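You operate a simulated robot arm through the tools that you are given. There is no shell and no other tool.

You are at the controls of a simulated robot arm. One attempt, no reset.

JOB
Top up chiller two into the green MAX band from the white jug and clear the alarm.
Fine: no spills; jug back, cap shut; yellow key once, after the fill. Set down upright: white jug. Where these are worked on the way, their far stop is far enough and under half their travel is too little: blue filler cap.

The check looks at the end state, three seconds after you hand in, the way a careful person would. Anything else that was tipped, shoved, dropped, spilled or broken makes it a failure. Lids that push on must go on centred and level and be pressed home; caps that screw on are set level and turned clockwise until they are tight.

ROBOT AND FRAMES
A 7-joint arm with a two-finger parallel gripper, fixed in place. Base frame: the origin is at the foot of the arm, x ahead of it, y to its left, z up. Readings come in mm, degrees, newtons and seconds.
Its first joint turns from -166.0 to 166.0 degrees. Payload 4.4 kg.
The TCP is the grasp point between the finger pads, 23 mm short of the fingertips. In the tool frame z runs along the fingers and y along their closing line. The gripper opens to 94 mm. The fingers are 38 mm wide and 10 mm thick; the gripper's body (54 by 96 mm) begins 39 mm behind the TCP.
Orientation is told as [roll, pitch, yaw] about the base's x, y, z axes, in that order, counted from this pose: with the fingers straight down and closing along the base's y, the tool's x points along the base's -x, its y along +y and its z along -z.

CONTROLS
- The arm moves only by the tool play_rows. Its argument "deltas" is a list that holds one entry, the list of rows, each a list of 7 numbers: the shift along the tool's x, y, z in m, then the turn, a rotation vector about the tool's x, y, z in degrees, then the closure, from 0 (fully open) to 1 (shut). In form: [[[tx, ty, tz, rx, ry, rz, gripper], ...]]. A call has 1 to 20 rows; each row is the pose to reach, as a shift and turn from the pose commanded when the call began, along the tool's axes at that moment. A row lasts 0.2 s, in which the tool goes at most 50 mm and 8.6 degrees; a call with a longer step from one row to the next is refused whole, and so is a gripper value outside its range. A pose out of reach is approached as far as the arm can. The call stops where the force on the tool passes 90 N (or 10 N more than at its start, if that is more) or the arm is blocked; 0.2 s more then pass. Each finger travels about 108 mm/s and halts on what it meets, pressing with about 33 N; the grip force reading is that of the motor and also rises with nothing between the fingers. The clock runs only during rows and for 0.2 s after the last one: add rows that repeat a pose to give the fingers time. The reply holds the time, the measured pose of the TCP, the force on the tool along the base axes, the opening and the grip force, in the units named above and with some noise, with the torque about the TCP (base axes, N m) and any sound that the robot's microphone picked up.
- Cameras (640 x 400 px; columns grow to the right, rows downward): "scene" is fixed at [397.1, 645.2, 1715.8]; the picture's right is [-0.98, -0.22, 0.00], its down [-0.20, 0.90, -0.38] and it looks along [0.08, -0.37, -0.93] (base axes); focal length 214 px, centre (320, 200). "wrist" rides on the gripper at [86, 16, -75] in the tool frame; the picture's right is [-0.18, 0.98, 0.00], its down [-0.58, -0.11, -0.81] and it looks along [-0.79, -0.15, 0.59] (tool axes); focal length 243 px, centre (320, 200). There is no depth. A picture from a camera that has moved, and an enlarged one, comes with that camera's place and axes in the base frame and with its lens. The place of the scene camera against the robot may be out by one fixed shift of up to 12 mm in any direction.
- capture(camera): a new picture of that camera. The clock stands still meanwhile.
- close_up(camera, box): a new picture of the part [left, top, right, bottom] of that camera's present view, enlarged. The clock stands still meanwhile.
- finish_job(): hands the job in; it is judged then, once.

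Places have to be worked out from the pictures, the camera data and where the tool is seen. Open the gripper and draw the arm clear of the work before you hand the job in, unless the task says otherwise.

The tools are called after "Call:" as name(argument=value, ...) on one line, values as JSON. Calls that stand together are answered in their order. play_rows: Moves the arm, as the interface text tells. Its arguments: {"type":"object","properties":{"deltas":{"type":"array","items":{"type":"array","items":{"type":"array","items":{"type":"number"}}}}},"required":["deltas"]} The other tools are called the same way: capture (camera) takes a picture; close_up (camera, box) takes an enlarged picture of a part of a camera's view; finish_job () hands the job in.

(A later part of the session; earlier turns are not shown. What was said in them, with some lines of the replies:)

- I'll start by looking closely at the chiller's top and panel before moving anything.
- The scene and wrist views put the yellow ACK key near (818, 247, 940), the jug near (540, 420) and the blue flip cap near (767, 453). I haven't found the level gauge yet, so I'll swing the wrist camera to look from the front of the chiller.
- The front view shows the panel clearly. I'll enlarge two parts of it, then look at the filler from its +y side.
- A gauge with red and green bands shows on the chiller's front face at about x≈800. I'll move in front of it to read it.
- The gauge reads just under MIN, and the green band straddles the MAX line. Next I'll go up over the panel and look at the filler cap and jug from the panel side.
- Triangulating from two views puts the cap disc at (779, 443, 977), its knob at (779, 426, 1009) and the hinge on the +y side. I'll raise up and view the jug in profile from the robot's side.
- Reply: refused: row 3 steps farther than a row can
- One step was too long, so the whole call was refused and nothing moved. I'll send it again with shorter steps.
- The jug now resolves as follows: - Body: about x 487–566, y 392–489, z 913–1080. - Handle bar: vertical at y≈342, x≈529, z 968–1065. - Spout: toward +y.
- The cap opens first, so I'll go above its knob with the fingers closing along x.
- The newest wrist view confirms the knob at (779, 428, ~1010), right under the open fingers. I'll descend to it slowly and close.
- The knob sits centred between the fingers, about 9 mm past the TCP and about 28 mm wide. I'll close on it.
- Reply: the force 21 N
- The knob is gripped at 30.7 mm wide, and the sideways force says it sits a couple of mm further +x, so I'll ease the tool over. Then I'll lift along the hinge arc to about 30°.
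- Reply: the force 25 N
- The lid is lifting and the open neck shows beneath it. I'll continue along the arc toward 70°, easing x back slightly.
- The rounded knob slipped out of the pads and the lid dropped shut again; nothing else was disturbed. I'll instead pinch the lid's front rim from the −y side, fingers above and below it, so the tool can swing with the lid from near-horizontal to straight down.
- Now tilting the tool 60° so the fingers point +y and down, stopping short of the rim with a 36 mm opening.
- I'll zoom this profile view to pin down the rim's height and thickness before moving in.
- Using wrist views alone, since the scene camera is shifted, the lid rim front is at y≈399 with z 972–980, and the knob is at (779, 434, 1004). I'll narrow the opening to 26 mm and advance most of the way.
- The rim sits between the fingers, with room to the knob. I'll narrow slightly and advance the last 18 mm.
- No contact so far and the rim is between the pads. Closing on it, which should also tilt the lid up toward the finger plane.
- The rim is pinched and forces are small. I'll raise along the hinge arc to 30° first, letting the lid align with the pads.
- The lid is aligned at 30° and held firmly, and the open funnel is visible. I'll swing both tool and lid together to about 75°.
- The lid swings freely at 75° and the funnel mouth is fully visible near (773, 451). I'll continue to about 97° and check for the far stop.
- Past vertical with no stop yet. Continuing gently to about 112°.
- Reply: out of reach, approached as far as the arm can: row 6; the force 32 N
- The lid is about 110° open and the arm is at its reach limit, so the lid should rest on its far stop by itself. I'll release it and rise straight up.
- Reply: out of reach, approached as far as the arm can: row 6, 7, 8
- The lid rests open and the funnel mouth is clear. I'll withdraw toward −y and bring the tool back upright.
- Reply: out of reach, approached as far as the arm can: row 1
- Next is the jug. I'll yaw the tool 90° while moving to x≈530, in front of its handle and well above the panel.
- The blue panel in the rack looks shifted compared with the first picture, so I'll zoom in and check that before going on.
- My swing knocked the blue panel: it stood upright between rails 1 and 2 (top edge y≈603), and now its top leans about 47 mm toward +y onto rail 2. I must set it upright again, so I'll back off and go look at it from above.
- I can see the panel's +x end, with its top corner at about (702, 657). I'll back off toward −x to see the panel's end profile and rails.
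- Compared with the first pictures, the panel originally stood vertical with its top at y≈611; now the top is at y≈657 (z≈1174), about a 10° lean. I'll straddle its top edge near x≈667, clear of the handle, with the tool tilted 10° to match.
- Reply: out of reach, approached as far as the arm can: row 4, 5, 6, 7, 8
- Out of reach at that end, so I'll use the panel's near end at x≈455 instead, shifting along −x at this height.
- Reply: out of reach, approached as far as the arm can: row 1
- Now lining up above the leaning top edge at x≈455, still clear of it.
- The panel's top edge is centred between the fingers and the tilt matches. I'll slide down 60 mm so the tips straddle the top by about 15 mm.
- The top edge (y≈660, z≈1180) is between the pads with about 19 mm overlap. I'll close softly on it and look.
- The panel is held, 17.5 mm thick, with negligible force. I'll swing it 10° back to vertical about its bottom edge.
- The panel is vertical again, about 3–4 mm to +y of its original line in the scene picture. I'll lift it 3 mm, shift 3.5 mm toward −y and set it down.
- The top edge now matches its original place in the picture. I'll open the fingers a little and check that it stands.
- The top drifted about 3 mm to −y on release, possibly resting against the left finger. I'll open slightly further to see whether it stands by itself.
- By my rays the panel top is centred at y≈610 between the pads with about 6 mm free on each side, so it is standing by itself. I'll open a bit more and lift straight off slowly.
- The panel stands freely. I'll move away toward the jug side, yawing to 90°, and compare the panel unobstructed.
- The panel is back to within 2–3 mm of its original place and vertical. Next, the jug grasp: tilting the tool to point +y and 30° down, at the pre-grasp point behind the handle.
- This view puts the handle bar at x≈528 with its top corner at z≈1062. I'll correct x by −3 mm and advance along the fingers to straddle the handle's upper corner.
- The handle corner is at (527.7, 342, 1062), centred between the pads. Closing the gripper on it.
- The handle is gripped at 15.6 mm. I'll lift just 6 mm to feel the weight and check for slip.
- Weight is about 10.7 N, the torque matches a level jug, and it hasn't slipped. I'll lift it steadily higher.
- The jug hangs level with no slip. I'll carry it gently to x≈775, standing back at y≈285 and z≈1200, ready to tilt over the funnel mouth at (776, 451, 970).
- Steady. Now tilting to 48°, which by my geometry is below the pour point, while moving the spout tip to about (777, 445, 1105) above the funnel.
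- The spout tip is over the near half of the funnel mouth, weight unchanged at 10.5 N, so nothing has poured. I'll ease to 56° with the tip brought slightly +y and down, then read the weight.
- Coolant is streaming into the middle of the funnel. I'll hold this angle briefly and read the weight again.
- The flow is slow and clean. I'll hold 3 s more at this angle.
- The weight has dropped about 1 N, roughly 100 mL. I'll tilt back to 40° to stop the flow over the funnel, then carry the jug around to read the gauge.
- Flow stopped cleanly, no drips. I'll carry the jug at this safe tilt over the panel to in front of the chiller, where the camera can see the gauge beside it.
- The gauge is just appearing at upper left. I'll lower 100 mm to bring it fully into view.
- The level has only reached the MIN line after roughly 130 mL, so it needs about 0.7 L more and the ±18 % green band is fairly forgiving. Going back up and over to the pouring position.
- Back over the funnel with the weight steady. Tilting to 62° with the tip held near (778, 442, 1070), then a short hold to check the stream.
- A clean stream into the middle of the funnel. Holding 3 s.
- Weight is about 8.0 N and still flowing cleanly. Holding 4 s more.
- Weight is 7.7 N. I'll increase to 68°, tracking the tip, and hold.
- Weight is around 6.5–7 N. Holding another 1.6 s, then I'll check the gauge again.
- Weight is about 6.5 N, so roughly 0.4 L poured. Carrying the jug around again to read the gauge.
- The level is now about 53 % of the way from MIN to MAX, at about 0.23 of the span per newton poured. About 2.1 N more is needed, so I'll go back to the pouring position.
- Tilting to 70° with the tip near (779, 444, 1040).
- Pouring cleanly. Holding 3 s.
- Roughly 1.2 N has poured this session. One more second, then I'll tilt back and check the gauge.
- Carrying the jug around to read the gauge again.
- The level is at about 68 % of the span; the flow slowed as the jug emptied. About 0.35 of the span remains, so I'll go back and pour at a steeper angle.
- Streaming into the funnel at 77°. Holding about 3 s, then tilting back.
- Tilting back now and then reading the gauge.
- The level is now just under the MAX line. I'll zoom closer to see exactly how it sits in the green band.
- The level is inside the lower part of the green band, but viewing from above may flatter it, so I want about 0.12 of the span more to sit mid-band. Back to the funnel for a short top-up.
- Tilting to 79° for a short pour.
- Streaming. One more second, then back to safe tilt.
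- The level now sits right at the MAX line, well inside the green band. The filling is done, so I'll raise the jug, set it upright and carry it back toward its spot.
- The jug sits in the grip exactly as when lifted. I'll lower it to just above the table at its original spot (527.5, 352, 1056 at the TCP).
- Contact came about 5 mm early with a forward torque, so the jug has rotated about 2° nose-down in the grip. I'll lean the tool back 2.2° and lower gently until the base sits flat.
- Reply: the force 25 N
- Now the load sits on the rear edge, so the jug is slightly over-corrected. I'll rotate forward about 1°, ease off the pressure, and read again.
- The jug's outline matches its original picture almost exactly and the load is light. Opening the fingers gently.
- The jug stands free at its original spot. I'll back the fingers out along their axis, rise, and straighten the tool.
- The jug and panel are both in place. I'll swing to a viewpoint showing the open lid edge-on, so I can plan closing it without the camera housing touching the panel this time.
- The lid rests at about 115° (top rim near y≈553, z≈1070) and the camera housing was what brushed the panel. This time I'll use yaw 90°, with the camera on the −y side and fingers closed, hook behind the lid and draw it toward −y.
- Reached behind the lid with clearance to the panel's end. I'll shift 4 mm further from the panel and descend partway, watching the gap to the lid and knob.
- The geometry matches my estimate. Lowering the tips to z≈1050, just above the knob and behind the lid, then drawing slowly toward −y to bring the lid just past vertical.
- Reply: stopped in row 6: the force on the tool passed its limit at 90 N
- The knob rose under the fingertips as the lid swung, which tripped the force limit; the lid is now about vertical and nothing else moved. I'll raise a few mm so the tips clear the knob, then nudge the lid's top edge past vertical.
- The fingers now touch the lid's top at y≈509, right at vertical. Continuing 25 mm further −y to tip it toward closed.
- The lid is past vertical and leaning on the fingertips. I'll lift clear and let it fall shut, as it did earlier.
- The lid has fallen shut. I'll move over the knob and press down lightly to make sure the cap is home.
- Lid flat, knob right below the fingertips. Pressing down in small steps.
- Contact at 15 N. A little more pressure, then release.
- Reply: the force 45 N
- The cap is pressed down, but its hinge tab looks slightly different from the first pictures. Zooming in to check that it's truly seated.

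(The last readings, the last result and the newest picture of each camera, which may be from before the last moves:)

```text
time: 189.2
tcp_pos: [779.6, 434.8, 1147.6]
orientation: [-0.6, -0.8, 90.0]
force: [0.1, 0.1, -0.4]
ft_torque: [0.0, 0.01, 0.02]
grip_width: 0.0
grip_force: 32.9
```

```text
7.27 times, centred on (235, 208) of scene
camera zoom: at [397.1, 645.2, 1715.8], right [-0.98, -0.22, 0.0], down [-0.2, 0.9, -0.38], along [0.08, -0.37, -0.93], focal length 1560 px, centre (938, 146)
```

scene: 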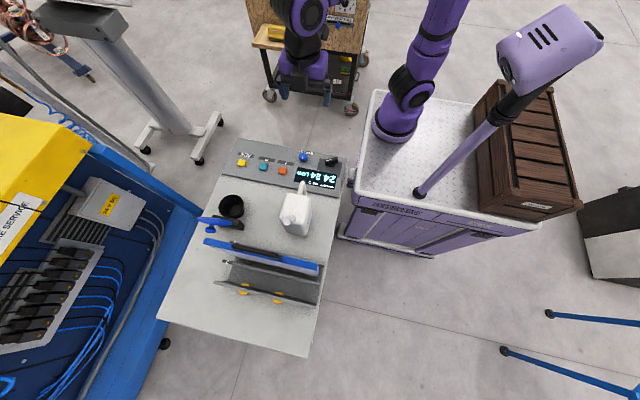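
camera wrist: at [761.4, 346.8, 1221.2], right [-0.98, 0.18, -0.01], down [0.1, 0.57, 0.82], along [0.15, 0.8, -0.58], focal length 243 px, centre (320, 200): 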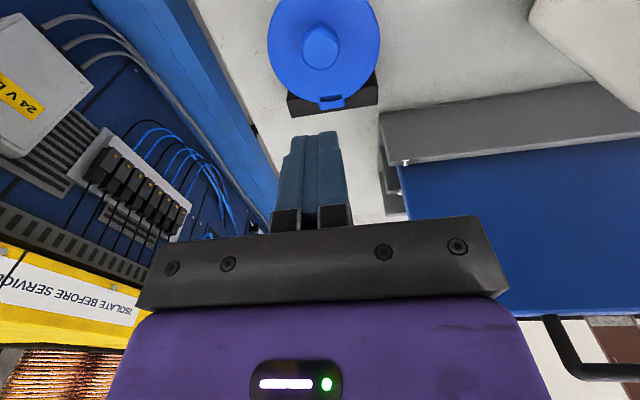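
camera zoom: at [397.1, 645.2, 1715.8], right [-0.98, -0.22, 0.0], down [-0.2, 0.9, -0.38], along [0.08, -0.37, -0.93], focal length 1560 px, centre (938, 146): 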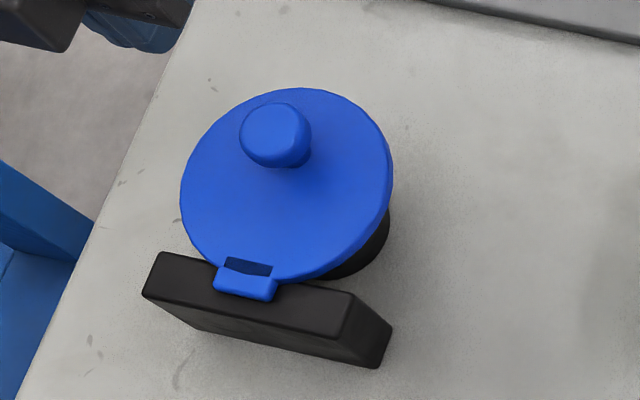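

The disc and tab outlines match the original position to within a pixel, but a dark slot shows at the tab. I'll repeat the earlier side-profile view of the cap for a direct comparison.

Call:
play_rows(deltas=[[[0.015, 0, -0.005, 0, 0, 8, 1.0], [0.03, 0, -0.01, 0, 0, 16, 1.0], [0.045, 0, -0.01, 0, 0, 24, 1.0], [0.06, 0, -0.01, 0, 0, 32, 0.8], [0.075, 0, -0.01, 0, 0, 40, 0.7], [0.09, 0, -0.01, 0, 0, 48, 0.617], [0.105, 0, -0.01, 0, 0, 56, 0.617], [0.12, 0, -0.01, 0, 0, 64, 0.617], [0.135, 0, -0.01, 0, 0, 72, 0.617], [0.15, 0, -0.01, 0, 0, 80, 0.617], [0.155, 0, -0.01, 0, 0, 88, 0.617], [0.155, 0, -0.01, 0, 0, 90, 0.617]]])

Call:
play_rows(deltas=[[[0, 0.005, 0.0, -7.5, 0, 0, 0.6], [0, 0.01, 0.01, -15, 0, 0, 0.617], [0, 0.015, 0.03, -22.5, 0, 0, 0.617], [0, 0.02, 0.05, -30, 0, 0, 0.617], [0, 0.025, 0.07, -37.5, 0, 0, 0.617], [0, 0.03, 0.09, -45, 0, 0, 0.617], [0, 0.035, 0.11, -52.5, 0, 0, 0.617], [0, 0.04, 0.13, -60, 0, 0, 0.617], [0, 0.04, 0.144, -60, 0, 0, 0.617]]])

Call:
close_up(camera="wrist", box=[240, 0, 440, 125])

Call:
close_up(camera="scene", box=[180, 150, 340, 250])

```text
time: 191.8
tcp_pos: [777.7, 277.8, 1157.5]
orientation: [0.9, -0.7, -0.1]
force: [0.7, 0.4, -0.6]
ft_torque: [-0.01, -0.05, 0.01]
grip_width: 36.0
grip_force: 0.0
```

```text
time: 193.8
tcp_pos: [780.3, 319.8, 1013.2]
orientation: [60.9, -0.8, 0.0]
force: [-1.2, -0.3, -0.1]
ft_torque: [-0.01, -0.01, 0.0]
grip_width: 36.2
grip_force: 0.0
```

```text
3.20 times, centred on (340, 62) of wrist
camera zoom: at [691.7, 262.7, 1061.7], right [0.17, 0.48, 0.86], down [0.58, -0.76, 0.3], along [0.8, 0.44, -0.41], focal length 776 px, centre (256, 640)
```

zoom: 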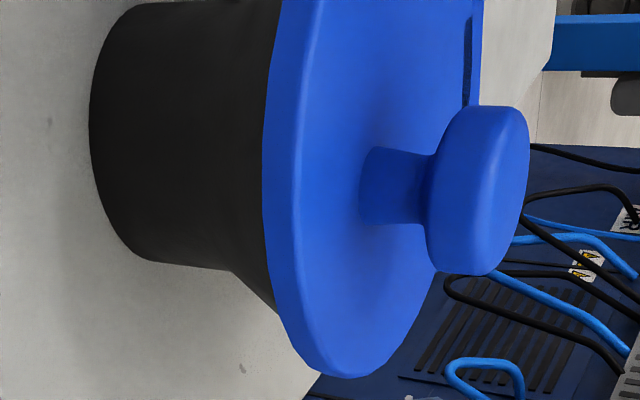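

```text
4.00 times, centred on (260, 200) of scene
camera zoom: at [397.1, 645.2, 1715.8], right [-0.98, -0.22, 0.0], down [-0.2, 0.9, -0.38], along [0.08, -0.37, -0.93], focal length 858 px, centre (560, 200)
```

zoom: 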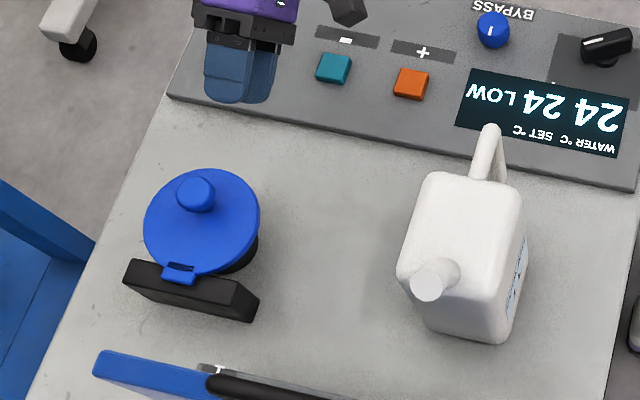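

The side profile is identical to the original closed view, so the cap is level and seated. Two wrist views put the yellow ACK key's top at about (830, 245, 924); I'll straighten the tool, close the fingers and go above it.

Call:
play_rows(deltas=[[[0, 0.01, -0.03, 5, 0, 0, 0.8], [-0.005, 0.02, -0.055, 12.5, 0, 0, 1.0], [-0.012, 0.03, -0.075, 20, 0, 0, 1.0], [-0.02, 0.038, -0.09, 28, 0, 0, 1.0], [-0.028, 0.044, -0.1, 36, 0, 0, 1.0], [-0.036, 0.048, -0.107, 44, 0, 0, 1.0], [-0.044, 0.05, -0.112, 52, 0, 0, 1.0], [-0.05, 0.051, -0.114, 60, 0, 0, 1.0], [-0.05, 0.051, -0.114, 60.9, 0, 0, 1.0]]])

Call:
capture(camera="wrist")

Call:
close_up(camera="scene", box=[200, 130, 350, 220])

```text
time: 195.8
tcp_pos: [829.3, 245.8, 1116.5]
orientation: [-0.2, -0.7, 0.0]
force: [-0.3, 0.3, -0.7]
ft_torque: [0.0, -0.01, 0.03]
grip_width: 0.0
grip_force: 32.8
```

```text
taken
camera wrist: at [740.6, 261.4, 1188.3], right [0.18, 0.98, 0.0], down [0.57, -0.11, 0.81], along [0.8, -0.15, -0.58], focal length 243 px, centre (320, 200)
```

wrist: 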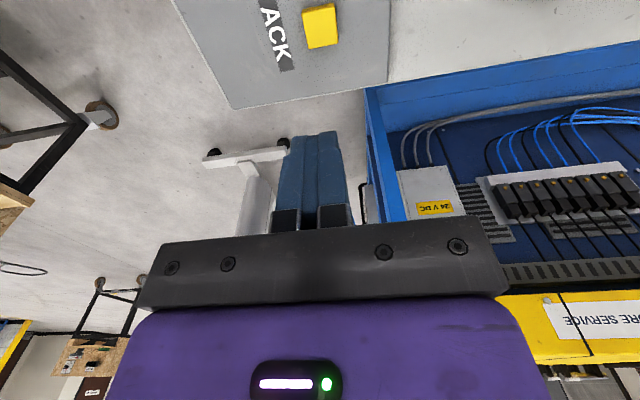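

```text
4.27 times, centred on (275, 175) of scene
camera zoom: at [397.1, 645.2, 1715.8], right [-0.98, -0.22, 0.0], down [-0.2, 0.9, -0.38], along [0.08, -0.37, -0.93], focal length 915 px, centre (512, 307)
```

zoom: 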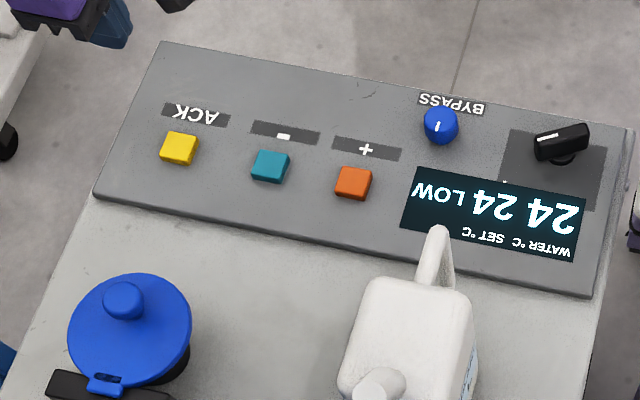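

The key is centred ahead of the fingers at about (827, 247). I'll descend to about 30 mm above it and re-check.

Call:
play_rows(deltas=[[[0.001, 0.001, 0.04, 0, 0, 0, 1.0], [0.002, 0.001, 0.08, 0, 0, 0, 1.0], [0.002, 0.001, 0.115, 0, 0, 0, 1.0], [0.002, 0.001, 0.13, 0, 0, 0, 1.0]]])

Call:
capture(camera="wrist")

Call:
close_up(camera="scene", box=[200, 130, 350, 220])

```text
time: 196.8
tcp_pos: [828.1, 246.9, 983.0]
orientation: [0.0, -0.8, 0.0]
force: [-0.3, -0.1, 0.2]
ft_torque: [0.04, -0.02, -0.01]
grip_width: 0.0
grip_force: 33.4
```

```text
taken
camera wrist: at [739.7, 264.0, 1056.2], right [0.18, 0.98, 0.0], down [0.57, -0.11, 0.81], along [0.8, -0.15, -0.58], focal length 243 px, centre (320, 200)
```

wrist: 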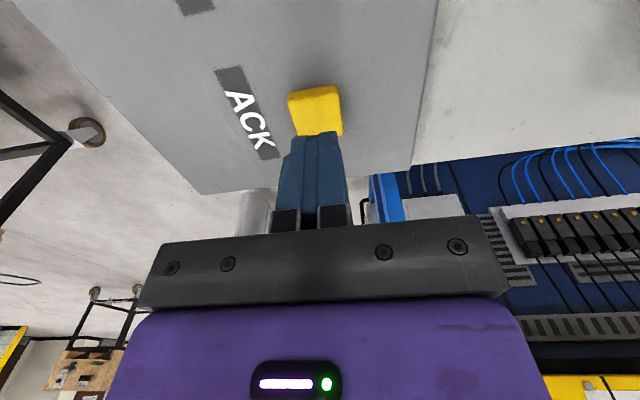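

```text
4.27 times, centred on (275, 175) of scene
camera zoom: at [397.1, 645.2, 1715.8], right [-0.98, -0.22, 0.0], down [-0.2, 0.9, -0.38], along [0.08, -0.37, -0.93], focal length 915 px, centre (512, 307)
```

zoom: 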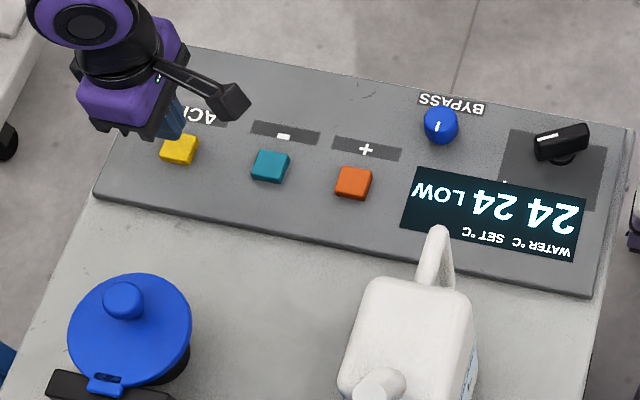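

The key lies directly under the fingertips. I'll go down to just above it, then press in small steps.

Call:
play_rows(deltas=[[[0.001, -0.001, 0.012, 0, 0, 0, 1.0], [0.002, -0.001, 0.022, 0, 0, 0, 1.0], [0.002, -0.001, 0.028, 0, 0, 0, 1.0]]])

Call:
capture(camera="wrist")

```text
time: 197.6
tcp_pos: [825.7, 245.9, 956.3]
orientation: [0.0, -0.7, 0.0]
force: [-0.1, 0.0, 0.2]
ft_torque: [-0.02, 0.02, -0.05]
grip_width: 0.0
grip_force: 33.0
```

```text
taken
camera wrist: at [738.2, 262.1, 1029.2], right [0.18, 0.98, 0.0], down [0.57, -0.11, 0.81], along [0.8, -0.15, -0.58], focal length 243 px, centre (320, 200)
```

wrist: 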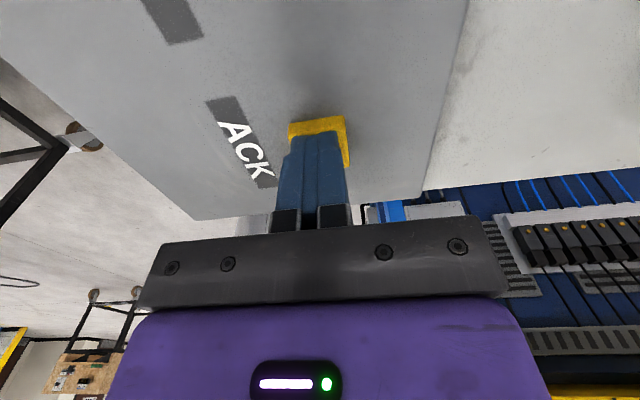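

Fingertips are just above the key's centre. Pressing slowly in 1.5 mm steps.

Call:
play_rows(deltas=[[[0, 0, 0.002, 0, 0, 0, 1.0], [0, 0, 0.004, 0, 0, 0, 1.0], [0, 0, 0.0055, 0, 0, 0, 1.0], [0, 0, 0.007, 0, 0, 0, 1.0]]])

Call:
close_up(camera="scene", box=[200, 130, 350, 220])

```text
time: 198.6
tcp_pos: [827.1, 245.9, 950.3]
orientation: [0.0, -0.7, 0.0]
force: [-2.1, -1.4, 10.7]
ft_torque: [0.0, 0.18, 0.02]
grip_width: 0.1
grip_force: 32.8
heard: click
```

```text
4.27 times, centred on (275, 175) of scene
camera zoom: at [397.1, 645.2, 1715.8], right [-0.98, -0.22, 0.0], down [-0.2, 0.9, -0.38], along [0.08, -0.37, -0.93], focal length 915 px, centre (512, 307)
```

zoom: 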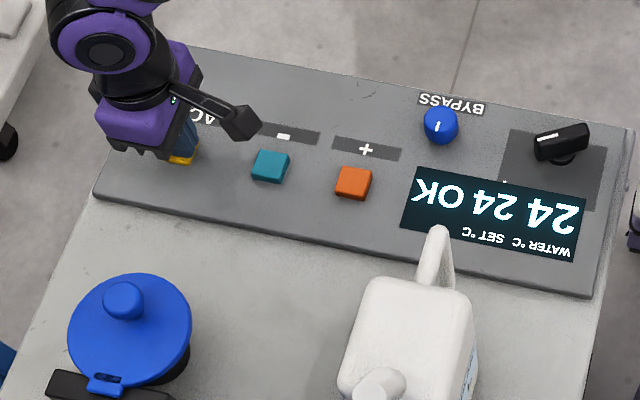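

A click was heard and the display now reads OK. Lifting straight off the key.

Call:
play_rows(deltas=[[[0, 0, -0.02, 0, 0, 0, 1.0], [0, 0, -0.06, 0, 0, 0, 1.0], [0, 0, -0.1, 0, 0, 0, 1.0], [0, 0, -0.14, 0, 0, 0, 0.6], [0, 0, -0.18, 0, 0, 0, 0.2], [0, 0, -0.22, 0, 0, 0, 0], [0.02, 0, -0.25, 0, 0, 0, 0]]])

Call:
capture(camera="scene")

Call:
close_up(camera="scene", box=[200, 130, 350, 220])

Call:
close_up(camera="scene", box=[150, 220, 350, 345])

```text
time: 200.2
tcp_pos: [804.7, 245.5, 1199.4]
orientation: [0.0, -0.7, 0.0]
force: [-0.1, 0.4, -1.4]
ft_torque: [0.02, 0.03, 0.03]
grip_width: 94.0
grip_force: 0.1
```

```text
taken
```

scene: 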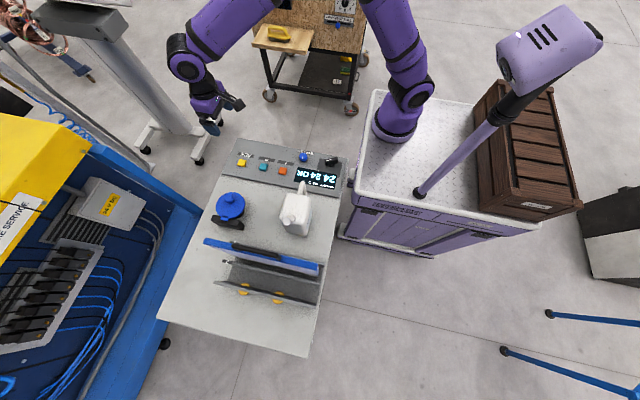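

```text
4.27 times, centred on (275, 175) of scene
camera zoom: at [397.1, 645.2, 1715.8], right [-0.98, -0.22, 0.0], down [-0.2, 0.9, -0.38], along [0.08, -0.37, -0.93], focal length 915 px, centre (512, 307)
```

zoom: 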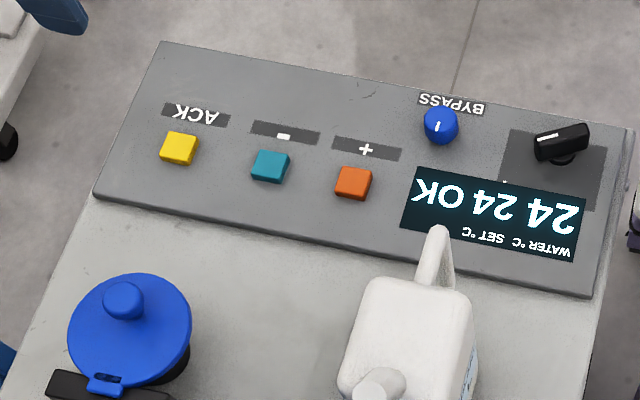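

```text
3.20 times, centred on (250, 282) of scene
camera zoom: at [397.1, 645.2, 1715.8], right [-0.98, -0.22, 0.0], down [-0.2, 0.9, -0.38], along [0.08, -0.37, -0.93], focal length 686 px, centre (544, -64)
```

zoom: 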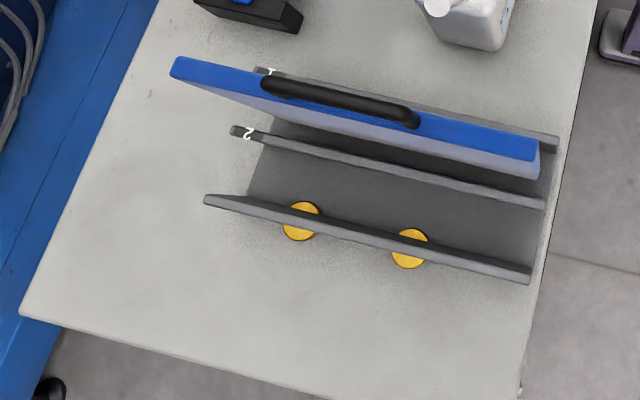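

Display reads OK, the jug is in place, the cap is shut and the panel is upright. Before handing in, I'll back the open gripper to the front and read the gauge once more from a better angle.

Call:
play_rows(deltas=[[[0.003, -0.03, 0, 0, 0, -8, 0], [0.006, -0.065, 0, 0, 0, -16, 0], [0.01, -0.1, 0, 0, 0, -24, 0], [0.013, -0.135, 0, 0, 0, -32, 0], [0.016, -0.17, 0, 0, 0, -40, 0], [0.02, -0.205, 0, 0, 0, -48, 0], [0.023, -0.24, 0, 0, 0, -56, 0], [0.026, -0.275, 0, 0, 0, -64, 0], [0.03, -0.31, 0, 0, 0, -72, 0], [0.033, -0.345, 0, 0, 0, -80, 0], [0.036, -0.38, 0, 0, 0, -88, 0], [0.038, -0.415, 0.01, 0, 0, -90, 0], [0.038, -0.45, 0.04, 0, 0, -90, 0], [0.038, -0.465, 0.085, 0, 0, -90, 0], [0.038, -0.465, 0.13, 0, 0, -90, 0], [0.038, -0.465, 0.175, 0, 0, -90, 0], [0.038, -0.465, 0.22, 0, 0, -90, 0]]])

Call:
capture(camera="wrist")

```text
time: 203.8
tcp_pos: [769.2, -219.8, 978.4]
orientation: [-0.8, 0.0, 90.0]
force: [-0.9, -0.3, 0.5]
ft_torque: [-0.02, 0.0, 0.01]
grip_width: 94.1
grip_force: 0.1
```

```text
taken
camera wrist: at [751.2, -306.5, 1052.0], right [-0.98, 0.18, -0.01], down [0.1, 0.58, 0.81], along [0.16, 0.79, -0.59], focal length 243 px, centre (320, 200)
```

wrist: 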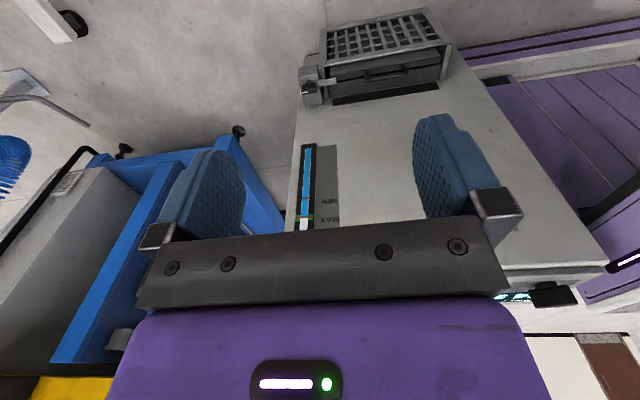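

Call:
close_up(camera="wrist", box=[285, 195, 335, 235])

Call:
close_up(camera="wrist", box=[270, 135, 370, 235])

```text
10.00 times, centred on (310, 215) of wrist
camera zoom: at [751.2, -306.5, 1052.0], right [-0.98, 0.18, -0.01], down [0.1, 0.58, 0.81], along [0.16, 0.79, -0.59], focal length 2426 px, centre (420, 50)
```

zoom: 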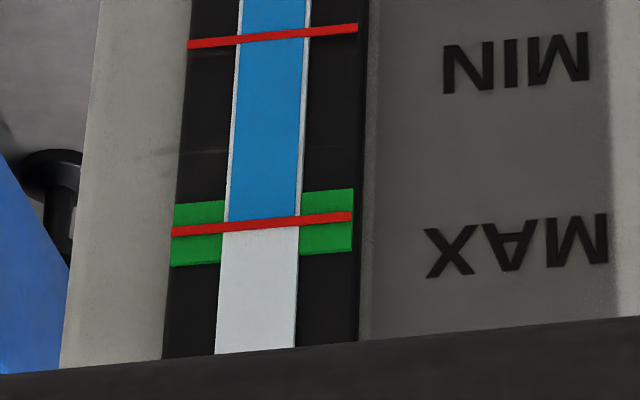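

```text
4.00 times, centred on (320, 185) of wrist
camera zoom: at [751.2, -306.5, 1052.0], right [-0.98, 0.18, -0.01], down [0.1, 0.58, 0.81], along [0.16, 0.79, -0.59], focal length 970 px, centre (320, 260)
```

zoom: 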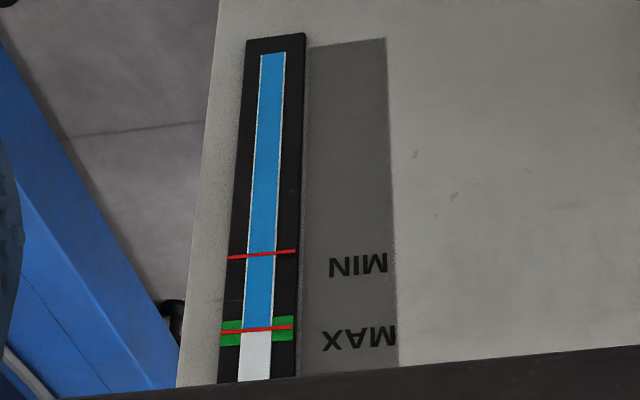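

The gauge reads right at the MAX line inside the green band and the display shows OK. The cap is shut, the jug upright in place, and the gripper open and clear. Handing in.

Call:
finish_job()

```text
The job is handed in.
```

I filled the chiller to the MAX line, inside the green band. The alarm is cleared and the display now reads OK. The job is handed in.

- **Fill:** I poured in several steps and checked the gauge in between. No spills or drips showed in any picture.
- **Jug:** it stands upright, within a millimetre or two of its original spot.
- **Cap:** it is shut and was pressed down with about 43 N. From the side it looks the same as before I opened it.
- **Yellow key:** I pressed it once, after the fill and with the cap closed. It clicked and the display changed from LOW to OK.

Three things did not go cleanly:

- **Blue panel knocked:** while I was opening the cap, the gripper's camera housing tipped the blue panel in the rack onto rail 2. I stood it upright again; by the pictures it is about 2–4 mm off its original line.
- **Cap handling:** on the first try the knob slipped out of the gripper and the lid fell shut. When closing, the fingers jammed on the knob and reached the 90 N limit.
- **Mark on the cap:** a dark slot now shows at the hinge tab that I did not see at the start. I could not tell whether it is damage or a normal feature.
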